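You operate a simulated robot arm through the tools that you are given. There is no shell and no other tool. Be economical: measure what you need, move in short steps, check, and stop when the job is done.

You run a simulated two-armed robot. Do the job below in one go: nothing can be reset, and whatever is moved stays where it is left.

JOB
Press the cake's top on in the top press and switch off.
Fine: slide in, switch on, one start with both green buttons, then pull the slide out; the board stays on the slide.

Only the result counts: the job must be done as asked and must still hold three seconds after the hand-in. Knocking over, shifting, dropping, spilling or breaking anything else fails it.

ROBOT AND FRAMES
Two 7-joint arms with two-finger parallel grippers on one trunk, on a base that drives. Base frame: it is fixed to the floor where the robot stands at the start and does not move with it; the origin is under the middle of the robot, x ahead of it, y to its left, z up. Units: m, rad, N and s.
The left shoulder is at the start at [0.07, 0.163, 1.195], the right one opposite. With the tool pointing down near the work surface each hand reaches from about 0.1 to 0.62 m from the robot's upright axis, wherever it stands, measured 20 degrees to its own side. Places, roughly: large base (19x19x4 cm) [0.5, -0.6, 0.4]; plate of the press slide [0.9, -0.4, 0.8]; press slide [0.8, -0.3, 0.8]; press switch [1.1, -0.3, 0.9]. Payload 3.43 kg a hand.
Tool frame (each hand has its own): the origin (TCP) lies between the finger pads and is the grasp point; the fingertips stand 0.034 m ahead of it; z points along the fingers, y is the line along which they close. Largest opening 0.128 m; finger width 0.024, thickness 0.012; the body of the gripper, 0.048 by 0.13 m, starts 0.096 m behind the TCP.
Orientation is told as [roll, pitch, yaw] about the base's x, y, z axes, in that order, counted from this pose: with the fingers straight down and closing along the base's y, the tool's x points along the base's -x, its y along +y and its z along -z.

CONTROLS
- The arms move only by the tool drive_tool. It takes "left_increments", "right_increments" or both (then of equal length, played together; a hand with none holds still); each is one flat list of numbers, 7 for each row, row after row: the shift along the tool's x, y, z in units of 40 mm (1.0 is 40 mm), then the turn, a rotation vector about the tool's x, y, z in units of 8 degrees (1.0 is 8 degrees), then the opening, from 0 (shut) to 1 (fully open). In form: [dx, dy, dz, ax, ay, az, grip, dx, dy, dz, ax, ay, az, grip, ...]. A call has 1 to 20 rows; each row shifts and turns the commanded pose from where the row before left it, along the tool's axes as they then stand. A call with a number of a shift or a turn outside -1 to 1 is refused whole. Each row takes 0.2 s and may step no farther than 0.05 m and 0.15 rad from the row before; otherwise, or with a gripper value out of range, the whole call is refused. A pose out of reach is approached as far as the arm can. The call stops where the force on the tool passes 40 N (or 10 N more than at its start, if that is more) or the arm is blocked; 0.2 s more then pass. Each finger travels about 0.153 m/s and halts on what it meets, pressing with about 29 N; the grip force reading is that of the motor and also rises with nothing between the fingers. The clock runs only during rows and for 0.2 s after the last one: add rows that do not move to give the fingers time. It gives the time, the measured TCP pose, the force on the tool (base axes), the opening and the grip force at its end, in the units of the frame above (readings bear some noise), with the torque about the TCP (base axes, N m) and any sound that the robot's microphone picked up, and new pictures: "views" is both (left out), scene, wrist or none (wrist: the cameras of the hands that moved).
- Cameras (640 x 400 px; columns grow to the right, rows downward): "scene" is now at [0.1327, -0.0337, 1.436]; the picture's right is [-0.28, -0.96, 0.00], its down [-0.61, 0.18, -0.77] and it looks along [0.74, -0.22, -0.63] (base axes); focal length 282 px, centre (320, 200). "left" rides on the left gripper at [0.076, 0.011, -0.16] in its tool frame; the picture's right is [-0.15, 0.99, 0.00], its down [-0.88, -0.13, -0.46] and it looks along [-0.45, -0.07, 0.89] (tool axes); focal length 234 px, centre (320, 200). "right" rides on the right gripper at [0.076, -0.011, -0.16] in its tool frame; the picture's right is [0.15, 0.99, 0.00], its down [-0.88, 0.13, -0.46] and it looks along [-0.45, 0.07, 0.89] (tool axes); focal length 234 px, centre (320, 200). There is no depth. A picture from a camera that has moved, and an enlarged one, comes with that camera's place and axes in the base frame and with its lens. The place of the scene camera against the robot may be out by one fixed shift of up to 0.025 m in any direction.
- slide_trunk(by): slides the trunk up (or, below 0, down) by that many m; the arms and the scene camera ride with it, the base frame stays. It gives what a move gives, with no picture.
- base_move(legs): drives the robot by 1 to 6 legs, each [ahead, left, turn to the left] in m, m and rad, along the robot's own axes; the way and the turn of a leg run together, so that a leg with both is an arc; at most 1.5 m and 3.142 rad a leg. The arms and the cameras ride along, it lands a little off, and it stops where it bumps. It gives what a move gives, and a new picture of the scene camera.
- head_to(pan, tilt): turns the head with the scene camera to pan (to the left, within 1.501 rad either way) and tilt (down, from -0.506 to 1.204), counted from straight ahead of the robot. It gives what a move gives, and a new picture of the scene camera.
- inspect(camera, box): a new picture of the part [left, top, right, bottom] of that camera's present view, enlarged. The clock stands still meanwhile.
- sign_off(): hands the job in; it is judged then, once.

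Go step by step. Nothing tells you exact positions but the pictures and the camera data: compare them with the known pose of the tool, close in by small moves and look again before you grip or let go. The budget is 120 turns and 260 pictures, counting those below and the enlarged ones. Unless the task says otherwise, let go and move clear before handing in, and close with one line.

The tools are called after "Emit:" by a JSON object that holds its "api" and its "payload". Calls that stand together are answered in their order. drive_tool: Moves the arms, as the interface text tells. Its arguments: {"type":"object","properties":{"left_increments":{"type":"array","items":{"type":"number"}},"right_increments":{"type":"array","items":{"type":"number"}},"views":{"type":"string","enum":["both","scene","wrist","none"]}},"required":[]} The other tools are called the same way: slide_trunk (by) slides the trunk up or down; base_move (legs) drives the base; head_to (pan, tilt) turns the head that bears the scene camera; inspect (camera, box) takes an enlarged picture of a part of a camera's view; sign_off () hands the job in.

At the start:

```text
time_s: 0.0
left_position: [0.4303, 0.1028, 1.2207]
left_ee_rot: [-0.002, 0.0, 0.0]
left_force: [-0.5, -0.4, -0.5]
left_wrist_torque: [0.01, 0.04, 0.01]
left_finger_gap: 0.128
left_grasp_force: 0.1
right_position: [0.4459, -0.4022, 1.2039]
right_ee_rot: [0.0, 0.0, 0.001]
right_force: [0.4, -0.2, 0.0]
right_wrist_torque: [0.02, 0.0, -0.01]
right_finger_gap: 0.128
right_grasp_force: 0.1
trunk travel left (down, up): [-0.675, 0.265]
robot x, y, heading: [0.0006, 0.0005, -0.001]
head pan, tilt: [-0.288, 0.686]
```

scene: 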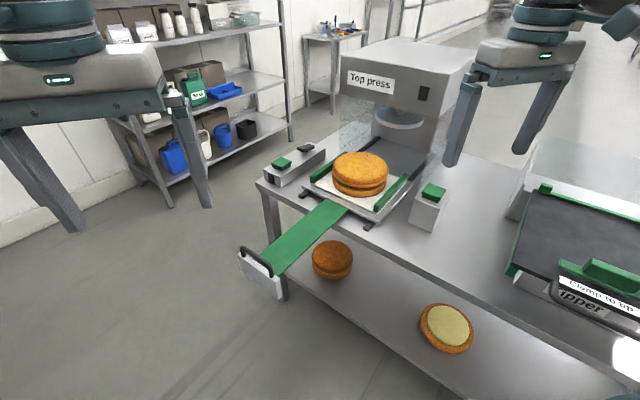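
right: 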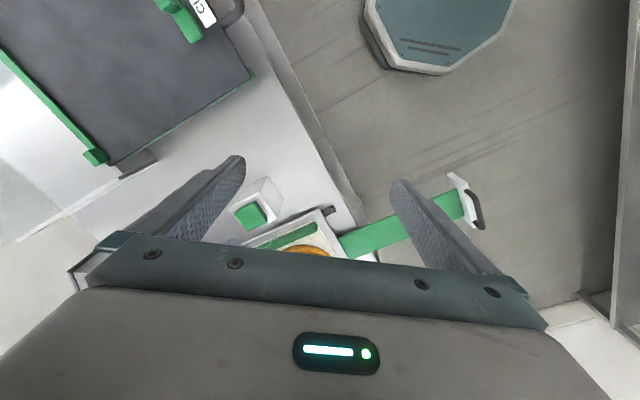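
left: 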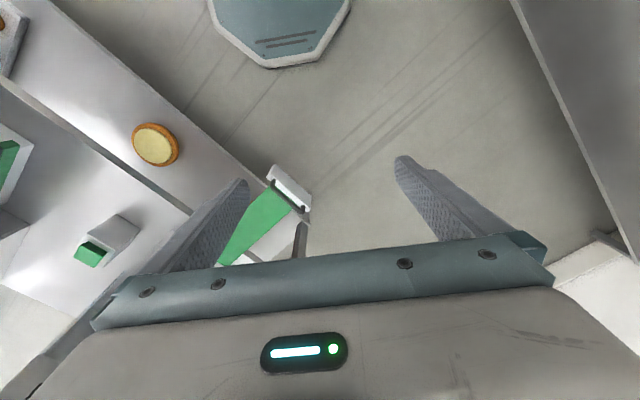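

I see the press with a slide pulled out toward the robot, the cake on a board, two green buttons and a switch on the press head. I'll enlarge the view to measure.

Emit:
{"api": "inspect", "payload": {"camera": "scene", "box": [220, 40, 480, 310]}}

Emit:
{"api": "inspect", "payload": {"camera": "scene", "box": [220, 130, 460, 300]}}

```text
1.48 times, centred on (350, 175) of scene
camera zoom: at [0.1327, -0.0337, 1.436], right [-0.28, -0.96, 0.0], down [-0.61, 0.18, -0.77], along [0.74, -0.22, -0.63], focal length 418 px, centre (276, 237)
```

zoom: 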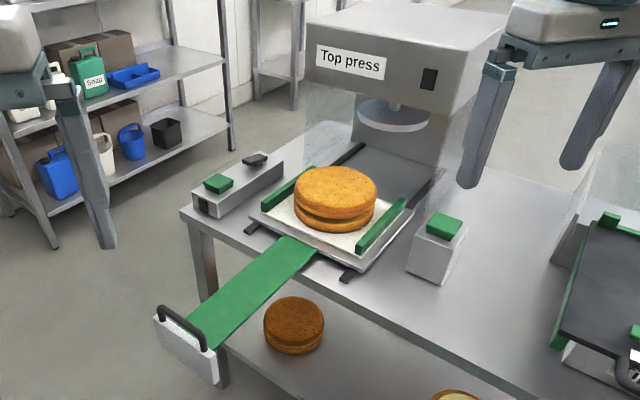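

```text
2.35 times, centred on (340, 215) of scene
camera zoom: at [0.1327, -0.0337, 1.436], right [-0.28, -0.96, 0.0], down [-0.61, 0.18, -0.77], along [0.74, -0.22, -0.63], focal length 664 px, centre (273, 165)
```

zoom: 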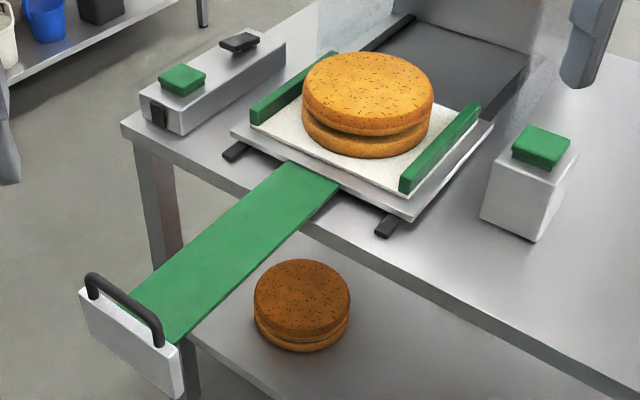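

The slide axis runs along roughly (0.59,-0.81); the handle is near (0.66,-0.02), buttons near (1.05,-0.15) and (0.72,-0.59), the switch near (1.09,-0.26). I'll drive round to stand before the press, facing about -0.94 rad.

Emit:
{"api": "base_move", "payload": {"legs": [[0, 0.33, 0], [0.36, 0, 0], [0, 0, -0.94]]}}

Emit:
{"api": "head_to", "payload": {"pan": 0.0, "tilt": 0.8}}

```text
time_s: 6.5
left_position: [0.6895, 0.0407, 1.2212]
left_ee_rot: [-0.002, 0.001, -0.951]
left_force: [-0.3, 0.5, -0.3]
left_wrist_torque: [-0.02, -0.02, 0.01]
left_finger_gap: 0.1279
left_grasp_force: 0.0
right_position: [0.288, -0.2683, 1.2035]
right_ee_rot: [0.0, 0.0, -0.95]
right_force: [0.5, 0.7, -0.7]
right_wrist_torque: [-0.01, -0.01, 0.0]
right_finger_gap: 0.128
right_grasp_force: 0.0
trunk travel left (down, up): [-0.675, 0.265]
robot x, y, heading: [0.3567, 0.3293, -0.955]
head pan, tilt: [-0.288, 0.686]
camera scene: at [0.414, 0.1985, 1.436], right [-0.95, -0.33, 0.0], down [-0.21, 0.6, -0.77], along [0.25, -0.73, -0.63], focal length 282 px, centre (320, 200)
```

scene: 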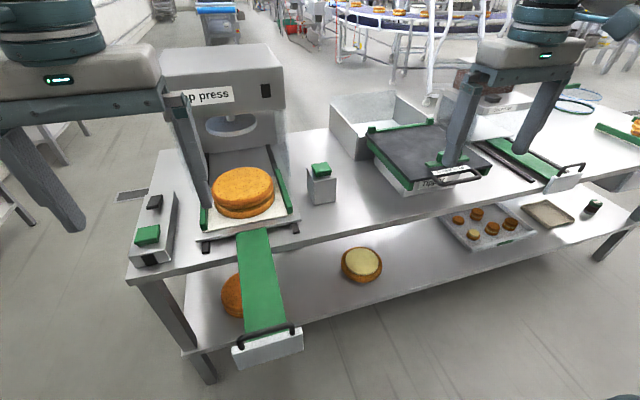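

```text
time_s: 7.3
left_position: [0.6889, 0.0407, 1.2206]
left_ee_rot: [0.0, 0.0, -0.949]
left_force: [0.2, 0.2, -0.7]
left_wrist_torque: [0.02, 0.01, 0.03]
left_finger_gap: 0.128
left_grasp_force: 0.1
right_position: [0.2873, -0.2674, 1.2034]
right_ee_rot: [0.0, 0.001, -0.95]
right_force: [-0.1, -0.6, 0.0]
right_wrist_torque: [-0.04, -0.05, -0.02]
right_finger_gap: 0.128
right_grasp_force: 0.1
trunk travel left (down, up): [-0.675, 0.265]
robot x, y, heading: [0.3564, 0.3322, -0.947]
head pan, tilt: [0.0, 0.799]
camera scene: at [0.4328, 0.2136, 1.4266], right [-0.81, -0.58, 0.0], down [-0.42, 0.58, -0.7], along [0.4, -0.57, -0.72], focal length 282 px, centre (320, 200)
```

scene: 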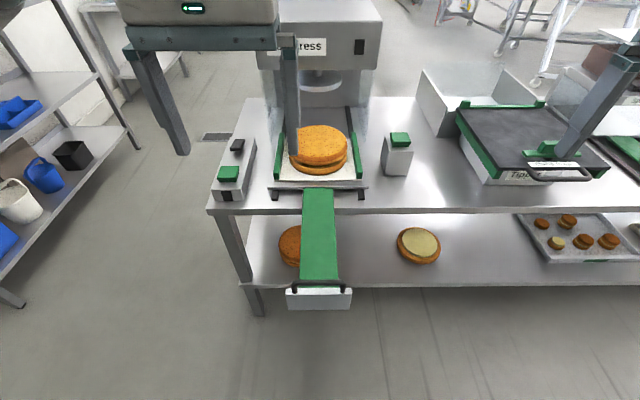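

The robot now faces the press squarely with the slide at mid-picture. I'll enlarge for detail.

Emit:
{"api": "inspect", "payload": {"camera": "scene", "box": [200, 90, 440, 240]}}

Emit:
{"api": "inspect", "payload": {"camera": "scene", "box": [270, 250, 370, 320]}}

Emit:
{"api": "inspect", "payload": {"camera": "scene", "box": [205, 130, 275, 205]}}

```text
2.67 times, centred on (320, 165) of scene
camera zoom: at [0.4328, 0.2136, 1.4266], right [-0.81, -0.58, 0.0], down [-0.42, 0.58, -0.7], along [0.4, -0.57, -0.72], focal length 752 px, centre (320, 293)
```

zoom: 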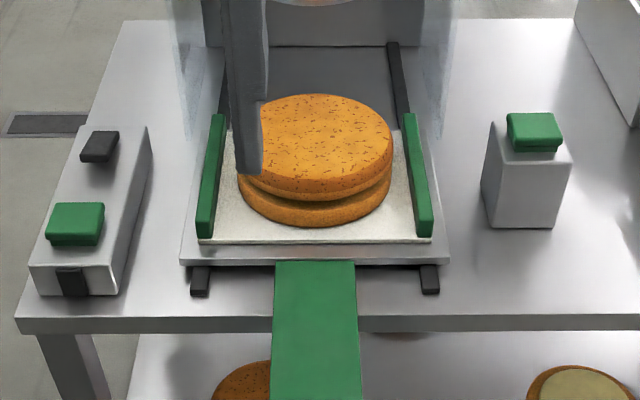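

```text
5.71 times, centred on (320, 285) of scene
camera zoom: at [0.4328, 0.2136, 1.4266], right [-0.81, -0.58, 0.0], down [-0.42, 0.58, -0.7], along [0.4, -0.57, -0.72], focal length 1612 px, centre (320, -286)
```

zoom: 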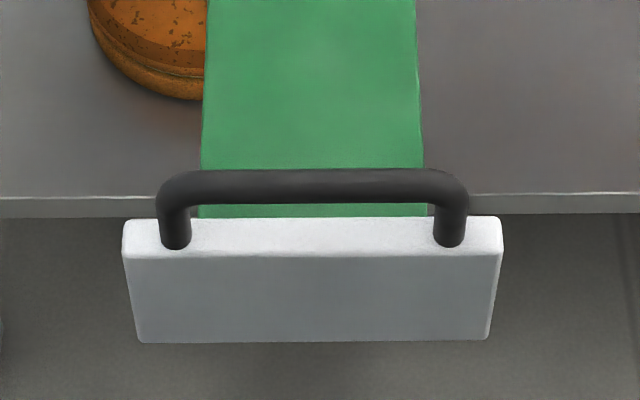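

```text
5.33 times, centred on (240, 168) of scene
camera zoom: at [0.4328, 0.2136, 1.4266], right [-0.81, -0.58, 0.0], down [-0.42, 0.58, -0.7], along [0.4, -0.57, -0.72], focal length 1505 px, centre (747, 373)
```

zoom: 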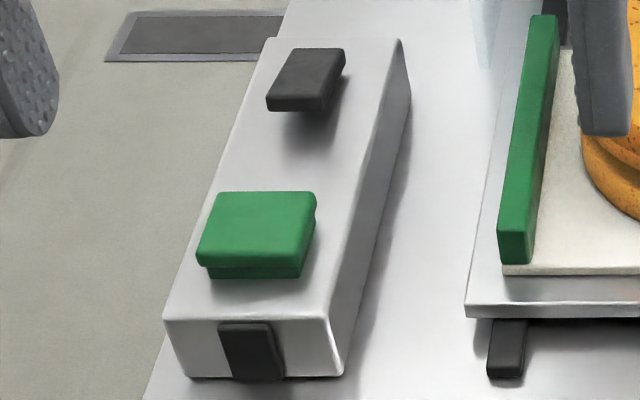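

The slide handle is dead ahead, bar about 0.43–0.46 m from the robot's axis. I'll move the left hand aside and bring the right hand over the handle at height.

Emit:
{"api": "drive_tool", "payload": {"left_increments": [0, 0.5, 0, 0, 0, 0, 0.3, 0, 0.5, 0, 0, 0, 0, 0.3, 0, 0.5, 0, 0, 0, 0, 0.3, 0, 0.5, 0, 0, 0, 0, 0.3, 0, 0.5, 0, 0, 0, 0, 0.3, 0, 0.5, 0, 0, 0, 0, 0.3, 0, 0.5, 0, 0, 0, 0, 0.3, 0, 0.5, 0, 0, 0, 0, 0.3, 0, 0.5, 0, 0, 0, 0, 0.3, 0, 0.5, 0, 0, 0, 0, 0.3, 0, 0, 0, 0, 0, 0, 0.3], "right_increments": [0, 0.9, 0.3, 0, 0, 0, 0.6, 0, 0.9, 0.3, 0, 0, 0, 0.6, 0, 0.9, 0.3, 0, 0, 0, 0.6, 0, 0.9, 0.3, 0, 0, 0, 0.6, 0, 0.9, 0.3, 0, 0, 0, 0.6, 0, 0.9, 0.3, 0, 0, 0, 0.6, 0, 0.9, 0.3, 0, 0, 0, 0.6, 0, 0.9, 0.3, 0, 0, 0, 0.6, 0, 0.9, 0.3, 0, 0, 0, 0.6, 0, 0.9, 0.3, 0, 0, 0, 0.6, 0, 0.9, 0.3, 0, 0, 0, 0.6], "views": "none"}}

Emit:
{"api": "drive_tool", "payload": {"right_increments": [0, 0, 0, 0, 0, -0.94, 0.6, 0, 0, 0, 0, 0, -0.94, 0.6, 0, 0, 0, 0, 0, -0.94, 0.6, 0, 0, 0, 0, 0, -0.94, 0.6, 0, 0, 0, 0, 0, -0.94, 0.6, 0, 0, 0, 0, 0, -0.94, 0.6, 0, 0, 0, 0, 0, -0.94, 0.6, 0, 0, 0, 0, 0, -0.94, 0.6, 0, 0, 0, 0, 0, -0.94, 0.6, 0, 0, 0, 0, 0, -0.94, 0.6, 0, 0, 0, 0, 0, -0.94, 0.6, 0, 0, 0, 0, 0, -0.94, 0.6], "views": "both"}}

```text
time_s: 9.7
left_position: [0.8547, 0.1569, 1.2202]
left_ee_rot: [-0.001, -0.001, -0.95]
left_force: [-0.2, 0.1, 0.4]
left_wrist_torque: [-0.01, -0.01, -0.01]
left_finger_gap: 0.0384
left_grasp_force: 0.0
right_position: [0.61, -0.0374, 1.0702]
right_ee_rot: [0.001, 0.0, -0.951]
right_force: [0.4, -0.4, 0.3]
right_wrist_torque: [0.01, 0.03, -0.01]
right_finger_gap: 0.0767
right_grasp_force: 0.1
trunk travel left (down, up): [-0.675, 0.265]
robot x, y, heading: [0.3605, 0.3261, -0.952]
head pan, tilt: [0.0, 0.799]
```

```text
time_s: 12.3
left_position: [0.8536, 0.1569, 1.2207]
left_ee_rot: [-0.002, 0.0, -0.95]
left_force: [-0.6, -0.1, 0.4]
left_wrist_torque: [-0.02, 0.02, -0.01]
left_finger_gap: 0.0383
left_grasp_force: 0.1
right_position: [0.6107, -0.0374, 1.0713]
right_ee_rot: [0.001, 0.001, 0.626]
right_force: [0.1, 0.0, -0.4]
right_wrist_torque: [-0.03, 0.02, 0.01]
right_finger_gap: 0.0769
right_grasp_force: 0.1
trunk travel left (down, up): [-0.675, 0.265]
robot x, y, heading: [0.3553, 0.3295, -0.95]
head pan, tilt: [0.0, 0.799]
camera scene: at [0.4331, 0.2138, 1.4265], right [-0.81, -0.58, 0.0], down [-0.42, 0.58, -0.7], along [0.4, -0.57, -0.72], focal length 282 px, centre (320, 200)
camera right: at [0.5564, -0.0923, 1.2314], right [-0.7, 0.72, 0.0], down [0.64, 0.62, 0.46], along [0.33, 0.32, -0.89], focal length 234 px, centre (320, 200)
```

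scene: 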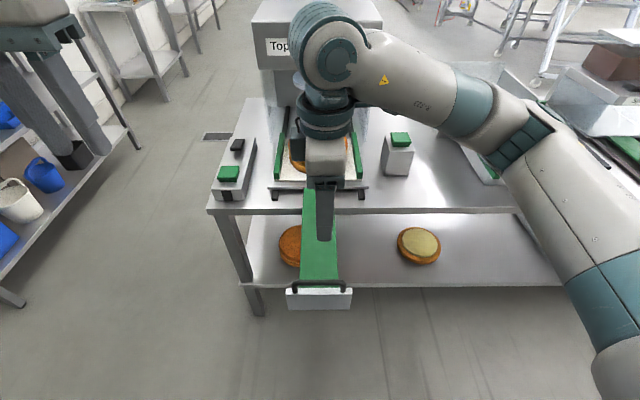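
right: 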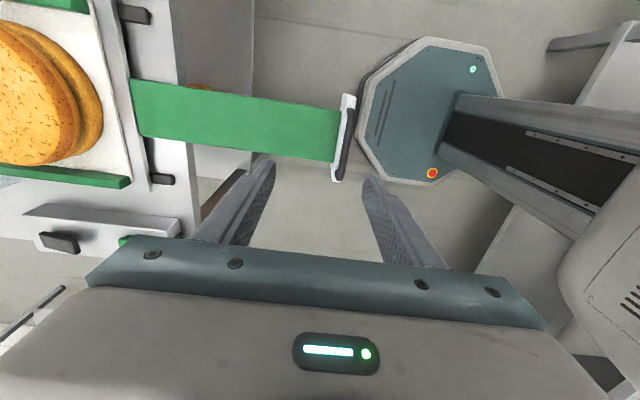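

The right hand is over the slide, fingers along the slide direction; the bar lies about 4 cm nearer the robot. I'll shift back and lower partway, then look.

Emit:
{"api": "drive_tool", "payload": {"right_increments": [0, 0.5, 0.5, 0, 0, 0, 0.6, 0, 0.5, 0.5, 0, 0, 0, 0.6, 0, 0, 0.7, 0, 0, 0, 0.6, 0, 0, 0.7, 0, 0, 0, 0.6, 0, 0, 0, 0, 0, 0, 0.6], "views": "both"}}

```text
time_s: 13.5
left_position: [0.8531, 0.1567, 1.2211]
left_ee_rot: [-0.001, 0.001, -0.949]
left_force: [-0.3, 0.2, -0.3]
left_wrist_torque: [0.0, -0.03, -0.01]
left_finger_gap: 0.0384
left_grasp_force: 0.0
right_position: [0.5865, -0.0057, 0.9772]
right_ee_rot: [0.0, 0.0, 0.623]
right_force: [0.7, 0.3, -0.2]
right_wrist_torque: [0.0, -0.01, -0.02]
right_finger_gap: 0.0766
right_grasp_force: 0.0
trunk travel left (down, up): [-0.675, 0.265]
robot x, y, heading: [0.3575, 0.3291, -0.956]
head pan, tilt: [0.0, 0.799]
camera scene: at [0.4333, 0.2142, 1.4266], right [-0.81, -0.58, 0.0], down [-0.42, 0.58, -0.7], along [0.4, -0.57, -0.72], focal length 282 px, centre (320, 200)
camera right: at [0.5318, -0.0597, 1.1364], right [-0.7, 0.72, 0.0], down [0.64, 0.62, 0.46], along [0.33, 0.32, -0.89], focal length 234 px, centre (320, 200)
```

scene: 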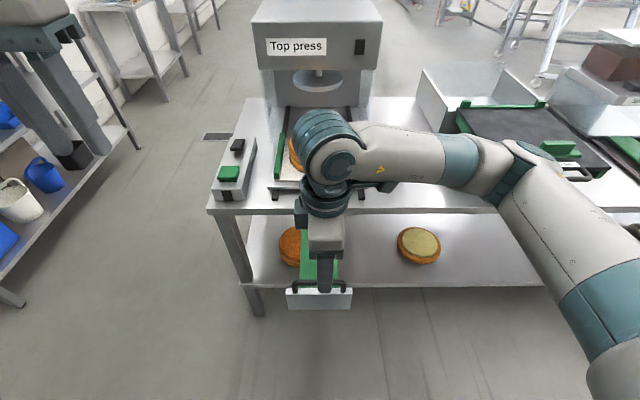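
right: 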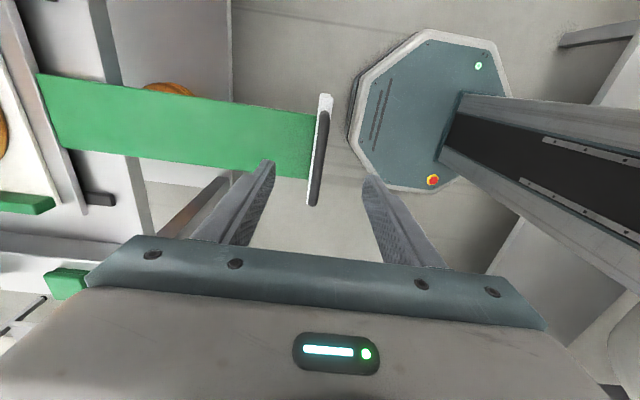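

The bar is centred between the fingers and at about z 0.875. Lower to it and close gently.

Emit:
{"api": "drive_tool", "payload": {"right_increments": [0, 0, 0.6, 0, 0, 0, 0.6, 0, 0, 0.6, 0, 0, 0, 0.6, 0, 0, 0.6, 0, 0, 0, 0.6, 0, 0, 0.6, 0, 0, 0, 0.6, 0, 0, 0, 0, 0, 0, 0.6], "views": "both"}}

```text
time_s: 14.7
left_position: [0.8521, 0.1562, 1.2205]
left_ee_rot: [-0.002, 0.0, -0.949]
left_force: [0.1, -1.2, -0.3]
left_wrist_torque: [-0.02, -0.02, 0.01]
left_finger_gap: 0.0382
left_grasp_force: 0.0
right_position: [0.5868, -0.0037, 0.879]
right_ee_rot: [0.0, 0.0, 0.625]
right_force: [-0.7, 0.0, 0.3]
right_wrist_torque: [0.03, -0.04, 0.04]
right_finger_gap: 0.0769
right_grasp_force: 0.1
trunk travel left (down, up): [-0.675, 0.265]
robot x, y, heading: [0.3567, 0.3311, -0.949]
head pan, tilt: [0.0, 0.799]
camera scene: at [0.4331, 0.2139, 1.4266], right [-0.81, -0.58, 0.0], down [-0.42, 0.58, -0.7], along [0.4, -0.57, -0.72], focal length 282 px, centre (320, 200)
camera right: at [0.5315, -0.059, 1.0397], right [-0.7, 0.72, 0.0], down [0.64, 0.62, 0.46], along [0.33, 0.32, -0.89], focal length 234 px, centre (320, 200)
```

scene: 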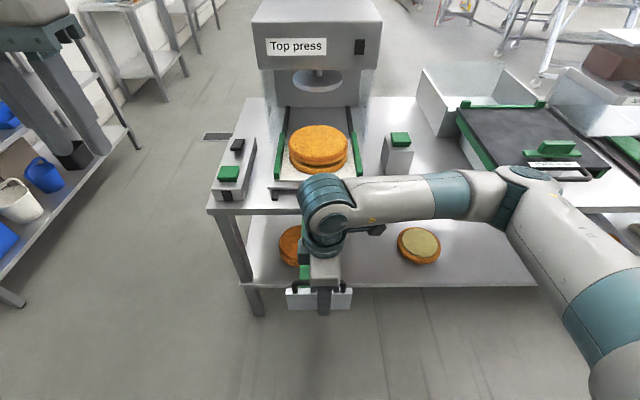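
right: 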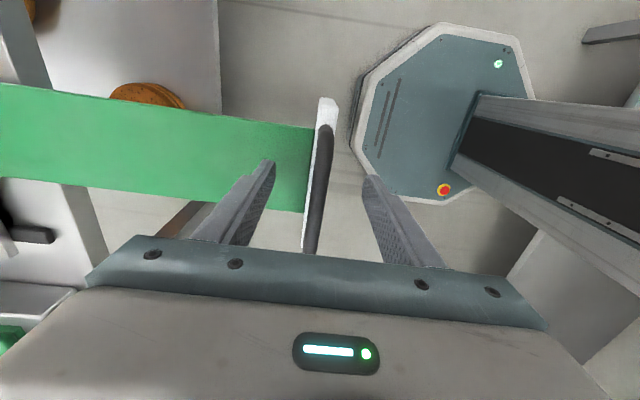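

The bar is nearer z 0.835; I lower about 3 cm more and close.

Emit:
{"api": "drive_tool", "payload": {"right_increments": [-0.25, 0, 0.3, 0, 0, 0, 0.6, 0, 0, 0.3, 0, 0, 0, 0.6, 0, 0, 0.1, 0, 0, 0, 0.6, 0, 0, 0, 0, 0, 0, 0.6], "views": "wrist"}}

```text
time_s: 15.7
left_position: [0.8498, 0.158, 1.2228]
left_ee_rot: [0.001, 0.0, -0.951]
left_force: [-0.4, 0.3, 0.0]
left_wrist_torque: [-0.01, -0.02, -0.01]
left_finger_gap: 0.0385
left_grasp_force: 0.0
right_position: [0.5928, 0.001, 0.8545]
right_ee_rot: [-0.008, -0.004, 0.623]
right_force: [-4.3, -3.7, 39.6]
right_wrist_torque: [-1.61, -0.59, 0.14]
right_finger_gap: 0.0769
right_grasp_force: 0.3
trunk travel left (down, up): [-0.675, 0.265]
robot x, y, heading: [0.3554, 0.3286, -0.952]
head pan, tilt: [0.0, 0.799]
camera right: at [0.5378, -0.053, 1.0147], right [-0.7, 0.72, -0.01], down [0.64, 0.62, 0.46], along [0.33, 0.31, -0.89], focal length 234 px, centre (320, 200)
```

right: 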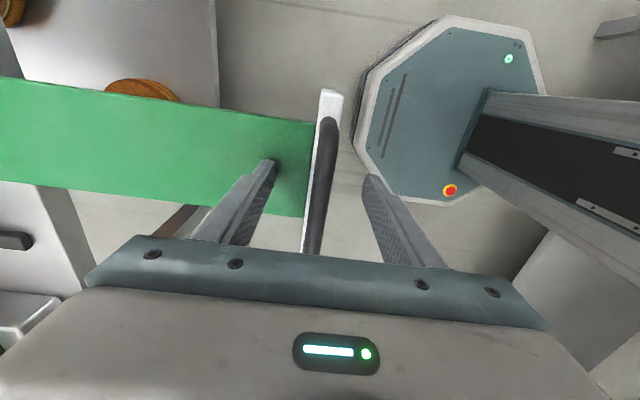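

The far fingertip touched the green strap (z≈0.82). I raise 5 mm and close on the bar.

Emit:
{"api": "drive_tool", "payload": {"right_increments": [0, 0, -0.25, 0, 0, 0, 0.6, 0, 0, 0, 0, 0, 0, 0.6], "views": "none"}}

Emit:
{"api": "drive_tool", "payload": {"right_increments": [0, 0, 0, 0, 0, 0, 0.45, 0, 0, 0, 0, 0, 0, 0.3, 0, 0, 0, 0, 0, 0, 0.15, 0, 0, 0, 0, 0, 0, 0, 0, 0, 0, 0, 0, 0, 0], "views": "both"}}

```text
time_s: 16.3
left_position: [0.8526, 0.1567, 1.2217]
left_ee_rot: [-0.001, -0.002, -0.95]
left_force: [-0.9, -0.5, 0.8]
left_wrist_torque: [0.03, 0.03, -0.01]
left_finger_gap: 0.0385
left_grasp_force: 0.1
right_position: [0.5933, 0.0013, 0.8606]
right_ee_rot: [-0.001, -0.002, 0.623]
right_force: [-0.1, -0.1, -0.1]
right_wrist_torque: [-0.03, -0.01, 0.02]
right_finger_gap: 0.0769
right_grasp_force: 0.0
trunk travel left (down, up): [-0.675, 0.265]
robot x, y, heading: [0.3581, 0.3283, -0.952]
head pan, tilt: [0.0, 0.799]
```

```text
time_s: 17.5
left_position: [0.8525, 0.1575, 1.22]
left_ee_rot: [-0.002, 0.001, -0.949]
left_force: [-0.5, -0.3, -0.2]
left_wrist_torque: [-0.01, 0.03, 0.01]
left_finger_gap: 0.0385
left_grasp_force: 0.1
right_position: [0.595, 0.0003, 0.8603]
right_ee_rot: [0.0, 0.001, 0.624]
right_force: [-0.6, 0.8, -0.7]
right_wrist_torque: [0.01, 0.0, 0.68]
right_finger_gap: 0.0154
right_grasp_force: 45.7
trunk travel left (down, up): [-0.675, 0.265]
robot x, y, heading: [0.358, 0.3322, -0.951]
head pan, tilt: [0.0, 0.799]
camera scene: at [0.4329, 0.2138, 1.4265], right [-0.81, -0.58, 0.0], down [-0.42, 0.58, -0.7], along [0.41, -0.57, -0.72], focal length 282 px, centre (320, 200)
camera right: at [0.54, -0.0535, 1.0214], right [-0.7, 0.72, 0.0], down [0.64, 0.62, 0.46], along [0.33, 0.32, -0.89], focal length 234 px, centre (320, 200)
```

scene: 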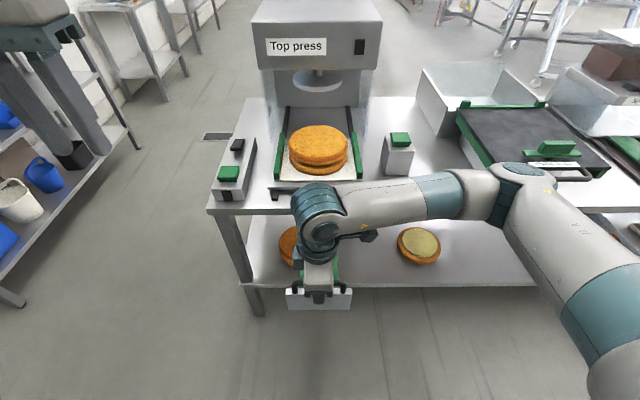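
right: 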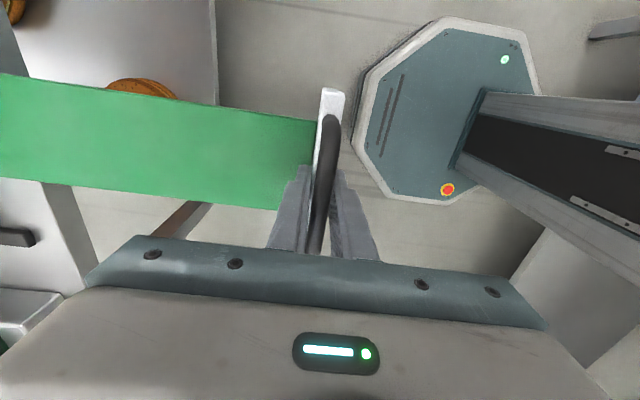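

The bar is gripped (gap 15 mm). Now push the slide in slowly, starting with 6 cm.

Emit:
{"api": "drive_tool", "payload": {"right_increments": [0, -0.15, 0, 0, 0, 0, 0, 0, -0.25, 0, 0, 0, 0, 0, 0, -0.35, 0, 0, 0, 0, 0, 0, -0.35, 0, 0, 0, 0, 0, 0, -0.25, 0, 0, 0, 0, 0, 0, -0.15, 0, 0, 0, 0, 0], "views": "scene"}}

```text
time_s: 18.9
left_position: [0.8512, 0.1562, 1.2211]
left_ee_rot: [-0.002, 0.0, -0.949]
left_force: [0.0, 0.0, 0.4]
left_wrist_torque: [0.03, 0.01, 0.0]
left_finger_gap: 0.0385
left_grasp_force: 0.0
right_position: [0.6303, -0.0475, 0.8615]
right_ee_rot: [0.001, -0.001, 0.626]
right_force: [-1.6, 1.5, 5.8]
right_wrist_torque: [-0.05, 0.37, 0.71]
right_finger_gap: 0.0153
right_grasp_force: 45.3
trunk travel left (down, up): [-0.675, 0.265]
robot x, y, heading: [0.3578, 0.3285, -0.952]
head pan, tilt: [0.0, 0.799]
camera scene: at [0.4327, 0.2142, 1.4266], right [-0.81, -0.58, 0.0], down [-0.42, 0.58, -0.7], along [0.41, -0.57, -0.72], focal length 282 px, centre (320, 200)
```

scene: 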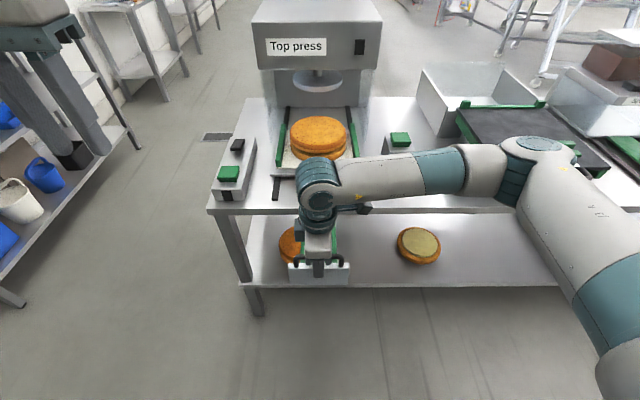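

The slide moves with the hand, forces low. Continue 14 cm.

Emit:
{"api": "drive_tool", "payload": {"right_increments": [0, -0.15, 0, 0, 0, 0, 0, 0, -0.3, 0, 0, 0, 0, 0, 0, -0.4, 0, 0, 0, 0, 0, 0, -0.4, 0, 0, 0, 0, 0, 0, -0.4, 0, 0, 0, 0, 0, 0, -0.4, 0, 0, 0, 0, 0, 0, -0.4, 0, 0, 0, 0, 0, 0, -0.4, 0, 0, 0, 0, 0, 0, -0.4, 0, 0, 0, 0, 0, 0, -0.25, 0, 0, 0, 0, 0, 0, -0.1, 0, 0, 0, 0, 0], "views": "scene"}}

```text
time_s: 21.3
left_position: [0.853, 0.1555, 1.221]
left_ee_rot: [-0.001, 0.0, -0.95]
left_force: [-0.2, 1.1, -0.2]
left_wrist_torque: [0.02, 0.02, 0.04]
left_finger_gap: 0.0385
left_grasp_force: 0.1
right_position: [0.6415, -0.0631, 0.8606]
right_ee_rot: [0.001, 0.0, 0.624]
right_force: [-0.9, 0.4, -13.4]
right_wrist_torque: [0.63, -0.96, 0.78]
right_finger_gap: 0.0153
right_grasp_force: 44.4
right hand out of reach, approached as far as the arm can: row 3, 4, 5, 6, 7, 8, 9, 10, 11
trunk travel left (down, up): [-0.675, 0.265]
robot x, y, heading: [0.3581, 0.3313, -0.956]
head pan, tilt: [0.0, 0.799]
camera scene: at [0.4335, 0.2128, 1.4264], right [-0.81, -0.58, 0.0], down [-0.42, 0.58, -0.7], along [0.4, -0.57, -0.72], focal length 282 px, centre (320, 200)
```

scene: 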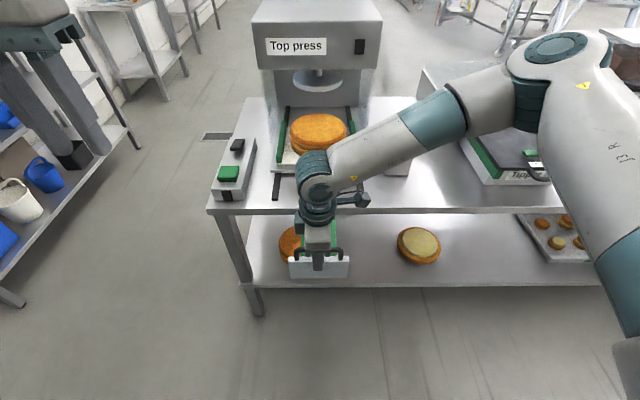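

The arm is at its reach, so I'll use the base to drive the gripped slide further in.

Emit:
{"api": "base_move", "payload": {"legs": [[0.06, 0, 0]]}}

```text
time_s: 22.2
left_position: [0.8874, 0.1078, 1.2202]
left_ee_rot: [0.0, 0.0, -0.948]
left_force: [1.2, 0.1, 0.0]
left_wrist_torque: [0.07, 0.0, -0.01]
left_finger_gap: 0.0385
left_grasp_force: 0.1
right_position: [0.6764, -0.1107, 0.8606]
right_ee_rot: [-0.001, 0.0, 0.623]
right_force: [-2.0, 0.7, 1.3]
right_wrist_torque: [-0.21, 0.37, 0.71]
right_finger_gap: 0.0151
right_grasp_force: 44.4
trunk travel left (down, up): [-0.675, 0.265]
robot x, y, heading: [0.3924, 0.2816, -0.947]
head pan, tilt: [0.0, 0.799]
camera scene: at [0.4679, 0.1648, 1.4264], right [-0.81, -0.58, 0.0], down [-0.42, 0.58, -0.7], along [0.41, -0.57, -0.72], focal length 282 px, centre (320, 200)
```

scene: 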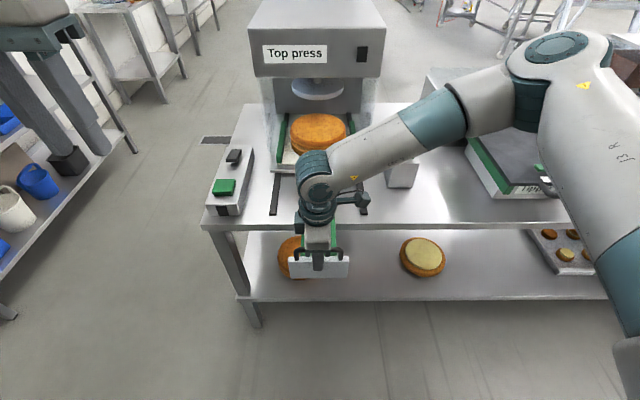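

Works well. Continue in small legs.

Emit:
{"api": "base_move", "payload": {"legs": [[0.07, 0, 0]]}}

```text
time_s: 23.3
left_position: [0.9293, 0.0499, 1.2202]
left_ee_rot: [-0.001, -0.001, -0.949]
left_force: [-0.4, -0.2, 0.3]
left_wrist_torque: [0.04, 0.04, 0.01]
left_finger_gap: 0.0384
left_grasp_force: 0.1
right_position: [0.718, -0.1673, 0.8605]
right_ee_rot: [-0.001, 0.0, 0.624]
right_force: [1.2, 2.5, 1.1]
right_wrist_torque: [-0.07, -0.06, 0.63]
right_finger_gap: 0.0153
right_grasp_force: 44.3
trunk travel left (down, up): [-0.675, 0.265]
robot x, y, heading: [0.4292, 0.2252, -0.951]
head pan, tilt: [0.0, 0.799]
camera scene: at [0.5094, 0.1074, 1.4263], right [-0.81, -0.58, 0.0], down [-0.42, 0.58, -0.7], along [0.4, -0.57, -0.72], focal length 282 px, centre (320, 200)
```

scene: 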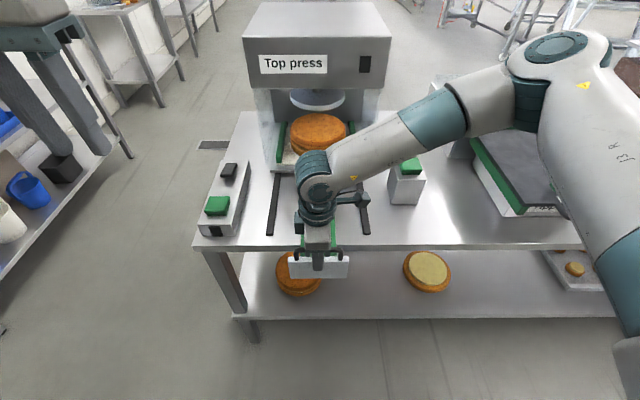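

Slide moved about 0.21 m; a bit more till it stops under the platen.

Emit:
{"api": "base_move", "payload": {"legs": [[0.06, 0, 0]]}}

```text
time_s: 24.4
left_position: [0.9641, 0.001, 1.2208]
left_ee_rot: [-0.001, 0.001, -0.946]
left_force: [0.2, 0.3, 0.2]
left_wrist_torque: [0.0, 0.02, 0.04]
left_finger_gap: 0.0387
left_grasp_force: 0.3
right_position: [0.7503, -0.2125, 0.8621]
right_ee_rot: [0.01, 0.001, 0.628]
right_force: [2.4, -1.0, -12.7]
right_wrist_torque: [-0.56, -0.75, 0.02]
right_finger_gap: 0.0153
right_grasp_force: 45.2
trunk travel left (down, up): [-0.675, 0.265]
robot x, y, heading: [0.4683, 0.1714, -0.95]
head pan, tilt: [0.0, 0.799]
stopped in leg 1: the force on the tool passed its limit (the readings are from after the stop); the commanded pose is now the measured one
camera scene: at [0.5448, 0.0584, 1.4266], right [-0.81, -0.58, 0.0], down [-0.42, 0.58, -0.7], along [0.4, -0.57, -0.72], focal length 282 px, centre (320, 200)
```

scene: 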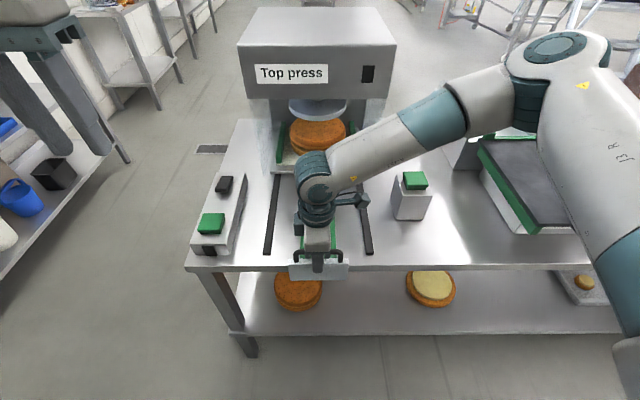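

The slide reached its end stop after 0.263 m. I check the view before releasing.

Emit:
{"api": "inspect", "payload": {"camera": "scene", "box": [180, 50, 440, 290]}}

Emit:
{"api": "drive_tool", "payload": {"right_increments": [0, 0, 0, 0, 0, 0, 0.15, 0, 0, 0, 0, 0, 0, 0.3, 0, 0, 0, 0, 0, 0, 0.3, 0, 0, -0.6, 0, 0, 0, 0.3, 0, 0, -0.9, 0, 0, 0, 0.3, 0, 0, -0.9, 0, 0, 0, 0.3], "views": "both"}}

```text
1.67 times, centred on (310, 170) of scene
camera zoom: at [0.5448, 0.0584, 1.4266], right [-0.81, -0.58, 0.0], down [-0.42, 0.58, -0.7], along [0.4, -0.57, -0.72], focal length 470 px, centre (337, 250)
```

zoom: 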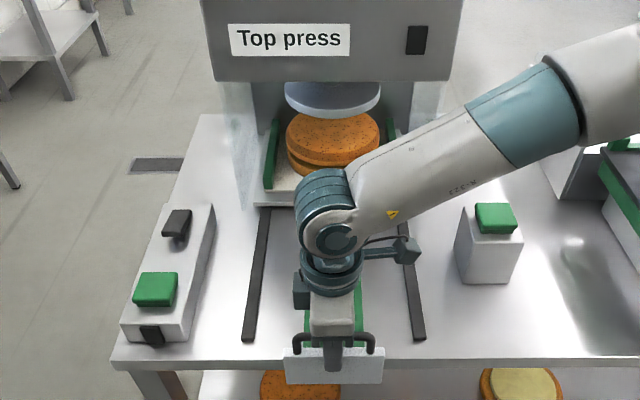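

```text
time_s: 25.8
left_position: [0.9637, 0.0021, 1.2199]
left_ee_rot: [-0.001, -0.001, -0.949]
left_force: [0.0, 0.2, -0.8]
left_wrist_torque: [-0.01, 0.0, -0.02]
left_finger_gap: 0.0383
left_grasp_force: 0.0
right_position: [0.7484, -0.2123, 0.8734]
right_ee_rot: [0.009, 0.001, 0.627]
right_force: [-0.6, 0.8, 0.2]
right_wrist_torque: [-0.04, -0.05, 0.03]
right_finger_gap: 0.0384
right_grasp_force: 0.0
right hand out of reach, approached as far as the arm can: row 4, 5, 6
trunk travel left (down, up): [-0.675, 0.265]
robot x, y, heading: [0.4669, 0.1772, -0.951]
head pan, tilt: [0.0, 0.799]
camera scene: at [0.5436, 0.059, 1.4265], right [-0.81, -0.58, 0.0], down [-0.42, 0.58, -0.7], along [0.41, -0.57, -0.72], focal length 282 px, centre (320, 200)
camera right: at [0.6955, -0.2676, 1.0338], right [-0.7, 0.72, 0.01], down [0.64, 0.62, 0.46], along [0.32, 0.32, -0.89], focal length 234 px, centre (320, 200)
```

scene: 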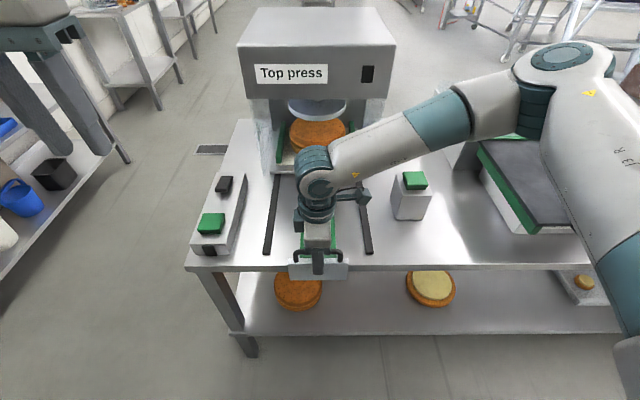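
right: 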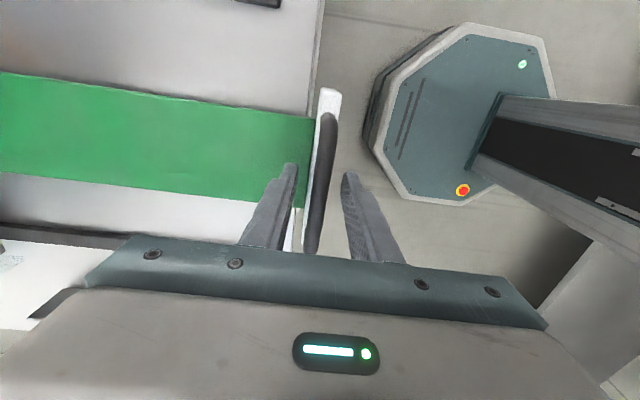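

Released; the arm is at its reach limit, so I raise the trunk to lift off the bar.

Emit:
{"api": "slide_trunk", "payload": {"by": 0.1}}

Emit:
{"api": "drive_tool", "payload": {"right_increments": [0.6, 0.8, 0, 0, 0, 0, 0, 0.6, 0.8, 0, 0, 0, 0, 0, 0.6, 0.8, 0, 0, 0, 0, 0, 0, 0, 0, 0, 0, 0, 0], "views": "both"}}

```text
time_s: 27.1
left_position: [0.9627, 0.0025, 1.32]
left_ee_rot: [-0.003, 0.001, -0.948]
left_force: [0.1, 0.2, 0.0]
left_wrist_torque: [0.02, 0.02, 0.01]
left_finger_gap: 0.0383
left_grasp_force: 0.1
right_position: [0.7499, -0.2119, 0.9736]
right_ee_rot: [0.009, 0.002, 0.626]
right_force: [0.1, 0.8, -0.4]
right_wrist_torque: [0.01, 0.0, 0.02]
right_finger_gap: 0.0385
right_grasp_force: 0.0
trunk travel left (down, up): [-0.775, 0.165]
robot x, y, heading: [0.466, 0.1752, -0.95]
head pan, tilt: [0.0, 0.799]
```

```text
time_s: 28.1
left_position: [0.9635, 0.0022, 1.32]
left_ee_rot: [-0.003, 0.001, -0.949]
left_force: [0.3, -0.3, -0.1]
left_wrist_torque: [0.04, 0.0, 0.02]
left_finger_gap: 0.0383
left_grasp_force: 0.1
right_position: [0.6342, -0.1774, 0.9742]
right_ee_rot: [0.007, 0.001, 0.625]
right_force: [-0.3, 0.2, 0.1]
right_wrist_torque: [-0.02, -0.01, -0.04]
right_finger_gap: 0.0
right_grasp_force: 28.8
trunk travel left (down, up): [-0.775, 0.165]
robot x, y, heading: [0.4655, 0.1731, -0.952]
head pan, tilt: [0.0, 0.799]
camera scene: at [0.5443, 0.0592, 1.5265], right [-0.81, -0.58, 0.0], down [-0.42, 0.58, -0.7], along [0.4, -0.57, -0.72], focal length 282 px, centre (320, 200)
camera right: at [0.5807, -0.2319, 1.1334], right [-0.7, 0.72, 0.01], down [0.64, 0.62, 0.45], along [0.32, 0.32, -0.89], focal length 234 px, centre (320, 200)
```

scene: 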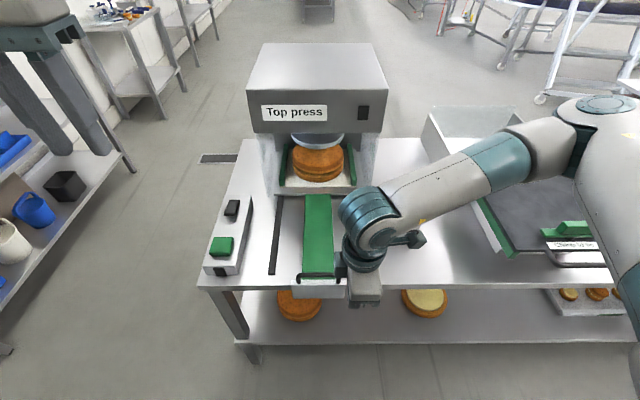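
right: 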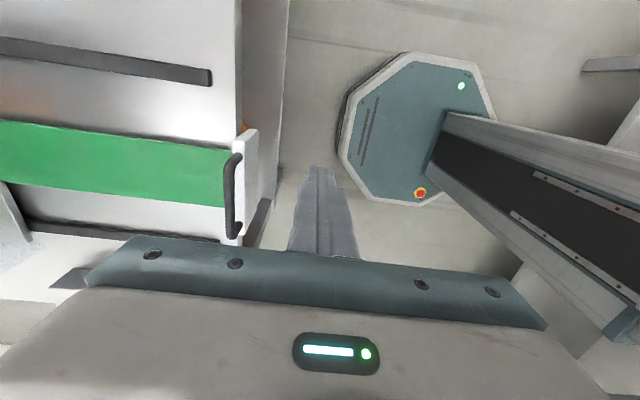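

The slide is home with the cake beneath the platen. I'll turn the right hand back to straight, to its own side, and drive 0.14 m closer.

Emit:
{"api": "drive_tool", "payload": {"left_increments": [0, 0, 0, 0, 0, 0, 0, 0, 0, 0, 0, 0, 0, 0, 0, 0, 0, 0, 0, 0, 0, 0, 0, 0, 0, 0, 0, 0, 0, 0, 0, 0, 0, 0, 0, 0, 0, 0, 0, 0, 0, 0, 0, 0, 0, 0, 0, 0, 0, 0, 0, 0, 0, 0, 0, 0, 0, 0, 0, 0, 0, 0, 0, 0, 0, 0, 0, 0, 0, 0, 0, 0, 0, 0, 0, 0, 0, 0, 0, 0, 0, 0, 0, 0, 0, 0, 0, 0, 0, 0, 0, 0, 0, 0, 0, 0, 0, 0, 0, 0, 0, 0, 0, 0, 0, 0, 0, 0, 0, 0, 0, 0, 0, 0, 0, 0, 0, 0, 0, 0, 0, 0, 0, 0, 0, 0, 0, 0, 0, 0, 0, 0, 0], "right_increments": [0, 0, -1, 0, 0, 0, 0, 0, 0, -1, 0, 0, 0, 0, 1, 0, 0, 0, 0, 0, 0, 1, 0, 0, 0, 0, 0, 0, 1, 0, 0, 0, 0, 0, 0, 1, 0, 0, 0, 0, 0, 0, 1, 0, 0, 0, 0, 0, 0, 0, 0, 0, 0, 0.94, 0, 0, 0, 0, 0, 0, 0.94, 0, 0, 0, 0, 0, 0, 0.94, 0, 0, 0, 0, 0, 0, 0.94, 0, 0, 0, 0, 0, 0, 0.94, 0, 0, 0, 0, 0, 0, 0.94, 0, 0, 0, 0, 0, 0, 0.94, 0, 0, 0, 0, 0, 0, 0.94, 0, 0, 0, 0, 0, 0, 0.94, 0, 0, 0, 0, 0, 0, 0.94, 0, 0, 0, 0, 0, 0, 0.94, 0, 0, 0, 0, 0, 0, 0.94, 0], "views": "none"}}

Emit:
{"api": "base_move", "payload": {"legs": [[0.14, 0, 0]]}}

```text
refused: increments must hold 7 numbers for each row
```

```text
time_s: 29.4
left_position: [1.0432, -0.1125, 1.3213]
left_ee_rot: [-0.002, -0.002, -0.952]
left_force: [-0.3, 0.6, -0.2]
left_wrist_torque: [0.0, -0.05, 0.01]
left_finger_gap: 0.0383
left_grasp_force: 0.0
right_position: [0.7155, -0.2919, 0.9743]
right_ee_rot: [0.007, 0.0, 0.623]
right_force: [-0.3, 0.1, 1.0]
right_wrist_torque: [0.0, -0.02, 0.0]
right_finger_gap: 0.0
right_grasp_force: 28.8
trunk travel left (down, up): [-0.775, 0.165]
robot x, y, heading: [0.5484, 0.0601, -0.954]
head pan, tilt: [0.0, 0.799]
camera scene: at [0.6243, -0.0546, 1.5268], right [-0.82, -0.58, 0.0], down [-0.41, 0.58, -0.7], along [0.4, -0.57, -0.72], focal length 282 px, centre (320, 200)
```

scene: 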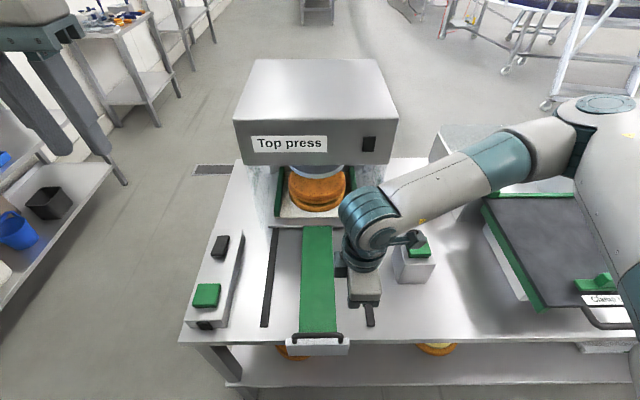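

The base moved fine (the arm call was malformed). I raise and re-turn the right hand now.

Emit:
{"api": "drive_tool", "payload": {"right_increments": [0, 0, -1, 0, 0, 0, 0, 0, 0, -1, 0, 0, 0, 0, 0, 0, -1, 0, 0, 0, 0, 0, 0, 0, 0, 0, 0.94, 0, 0, 0, 0, 0, 0, 0.94, 0, 0, 0, 0, 0, 0, 0.94, 0, 0, 0, 0, 0, 0, 0.94, 0, 0, 0, 0, 0, 0, 0.94, 0, 0, 0, 0, 0, 0, 0.94, 0, 0, 0, 0, 0, 0, 0.94, 0, 0, 0, 0, 0, 0, 0.94, 0, 0, 0, 0, 0, 0, 0.94, 0, 0, 0, 0, 0, 0, 0.94, 0, 0, 0, 0, 0, 0, 0.94, 0, 0, 0, 0, 0, 0, 0.94, 0, 0, -1, 0, 0, 0, 0, 0, 0, -1, 0, 0, 0, 0, 0, 0, -1, 0, 0, 0, 0, 0, 0, -1, 0, 0, 0, 0, 0, 0], "views": "none"}}

Emit:
{"api": "drive_tool", "payload": {"left_increments": [0, 0, 0.8, 0, 0, 0, 0, 0, 0, 0.8, 0, 0, 0, 0, 0, 0, 0.8, 0, 0, 0, 0, 0, 0, 0.8, 0, 0, 0, 0, 0, 0, 0.8, 0, 0, 0, 0, 0, 0, 0.8, 0, 0, 0, 0], "right_increments": [0, -0.4, 0, 0, 0, 0, 0, 0, -0.4, 0, 0, 0, 0, 0, 0, 0, 0, 0, 0, 0, 0, 0, 0, 0, 0, 0, 0, 0, 0, 0, 0, 0, 0, 0, 0, 0, 0, 0, 0, 0, 0, 0], "views": "both"}}

```text
refused: increments must hold 7 numbers for each row
```

```text
time_s: 30.8
left_position: [1.0468, -0.1152, 1.1276]
left_ee_rot: [-0.002, -0.001, -0.948]
left_force: [0.0, -0.5, -0.2]
left_wrist_torque: [0.04, -0.02, 0.02]
left_finger_gap: 0.0
left_grasp_force: 29.0
right_position: [0.7342, -0.3185, 0.9729]
right_ee_rot: [0.008, 0.001, 0.624]
right_force: [0.0, -0.7, -0.6]
right_wrist_torque: [-0.05, 0.02, 0.02]
right_finger_gap: 0.0
right_grasp_force: 28.9
trunk travel left (down, up): [-0.775, 0.165]
robot x, y, heading: [0.5487, 0.0598, -0.95]
head pan, tilt: [0.0, 0.799]
camera scene: at [0.6263, -0.0561, 1.5266], right [-0.82, -0.58, 0.0], down [-0.42, 0.58, -0.7], along [0.4, -0.57, -0.72], focal length 282 px, centre (320, 200)
camera right: at [0.6809, -0.3736, 1.1339], right [-0.7, 0.72, 0.01], down [0.64, 0.62, 0.45], along [0.32, 0.32, -0.89], focal length 234 px, centre (320, 200)
camera left: at [1.0129, -0.0446, 1.2887], right [0.89, 0.46, 0.0], down [0.41, -0.79, 0.46], along [0.21, -0.41, -0.89], focal length 234 px, centre (320, 200)
```

scene: 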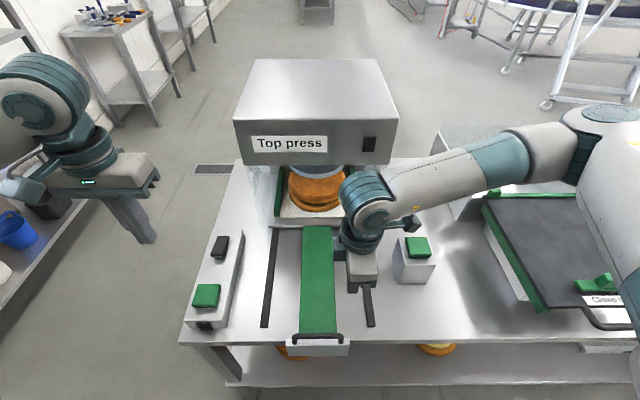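
right: 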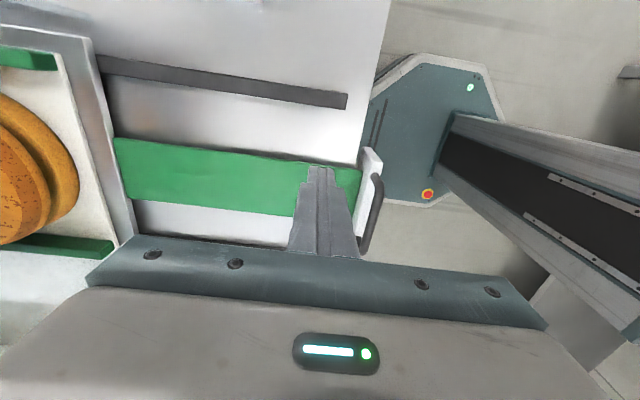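
left: 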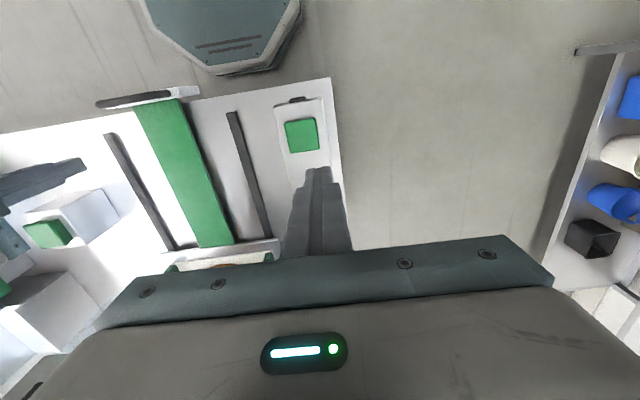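

I retry the right hand: lift, rotate back, move right; I'll check before driving anything else.

Emit:
{"api": "drive_tool", "payload": {"right_increments": [0, 0, -1, 0, 0, 0, 0, 0, 0, -1, 0, 0, 0, 0, 0, 0, -1, 0, 0, 0, 0, 0, 0, 0, 0, 0, 0.94, 0, 0, 0, 0, 0, 0, 0.94, 0, 0, 0, 0, 0, 0, 0.94, 0, 0, 0, 0, 0, 0, 0.94, 0, 0, 0, 0, 0, 0, 0.94, 0, 0, 0, 0, 0, 0, 0.94, 0, 0, 0, 0, 0, 0, 0.94, 0, 0, 0, 0, 0, 0, 0.94, 0, 0, 0, 0, 0, 0, 0.94, 0, 0, 0, 0, 0, 0, 0.94, 0, 0, 0, 0, 0, 0, 0.94, 0, 0, 0, 0, 0, 0, 0.94, 0, 0, -1, 0, 0, 0, 0, 0, 0, -1, 0, 0, 0, 0, 0, 0, -1, 0, 0, 0, 0, 0, 0, -1, 0, 0, 0, 0, 0, 0, -1, 0, 0, 0, 0, 0], "left_increments": [0, 0, 0, 0, 0, 0, 0, 0, 0, 0, 0, 0, 0, 0, 0, 0, 0, 0, 0, 0, 0, 0, 0, 0, 0, 0, 0, 0, 0, 0, 0, 0, 0, 0, 0, 0, 0, 0, 0, 0, 0, 0, 0, 0, 0, 0, 0, 0, 0, 0, 0, 0, 0, 0, 0, 0, 0, 0, 0, 0, 0, 0, 0, 0, 0, 0, 0, 0, 0, 0, 0, 0, 0, 0, 0, 0, 0, 0, 0, 0, 0, 0, 0, 0, 0, 0, 0, 0, 0, 0, 0, 0, 0, 0, 0, 0, 0, 0, -0.5, 0, 0, 0, 0, 0, 0, -0.5, 0, 0, 0, 0, 0, 0, -0.5, 0, 0, 0, 0, 0, 0, -0.5, 0, 0, 0, 0, 0, 0, 0, 0, 0, 0, 0, 0, 0, 0, 0, 0, 0, 0, 0, 0], "views": "both"}}

```text
time_s: 35.0
left_position: [1.0897, -0.1797, 1.1305]
left_ee_rot: [0.001, -0.002, -0.95]
left_force: [-1.2, 0.8, -0.2]
left_wrist_torque: [-0.01, 0.03, 0.01]
left_finger_gap: 0.0001
left_grasp_force: 29.1
right_position: [0.5699, -0.4351, 1.0947]
right_ee_rot: [-0.001, 0.006, -0.95]
right_force: [-0.1, -0.1, 0.1]
right_wrist_torque: [0.0, -0.04, -0.01]
right_finger_gap: 0.0001
right_grasp_force: 29.1
trunk travel left (down, up): [-0.775, 0.165]
robot x, y, heading: [0.5484, 0.0591, -0.951]
head pan, tilt: [0.0, 0.799]
camera scene: at [0.6232, -0.0563, 1.5267], right [-0.81, -0.58, 0.0], down [-0.41, 0.58, -0.7], along [0.41, -0.57, -0.72], focal length 282 px, centre (320, 200)
camera right: at [0.5177, -0.3829, 1.2547], right [0.72, 0.69, 0.0], down [0.62, -0.64, 0.45], along [0.31, -0.32, -0.89], focal length 234 px, centre (320, 200)
camera left: at [1.055, -0.1098, 1.291], right [0.89, 0.46, 0.0], down [0.41, -0.79, 0.46], along [0.21, -0.41, -0.89], focal length 234 px, centre (320, 200)
```

scene: 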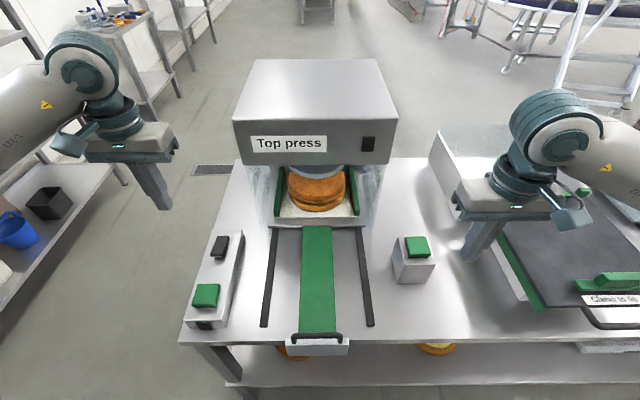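
right: 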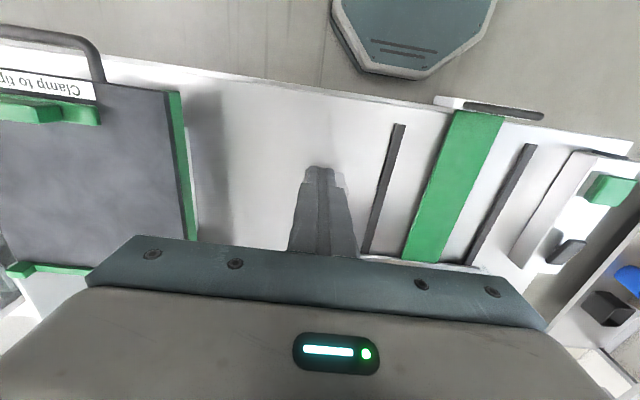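
left: 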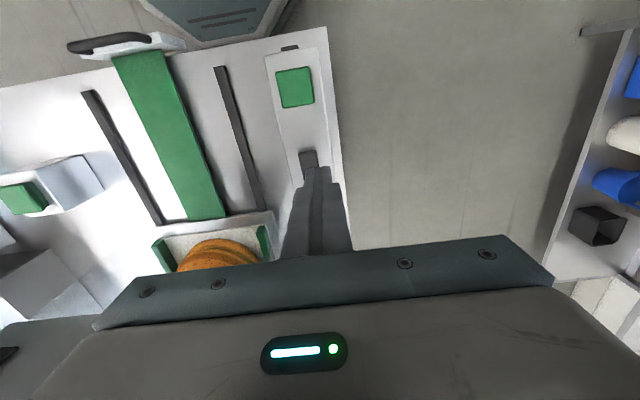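

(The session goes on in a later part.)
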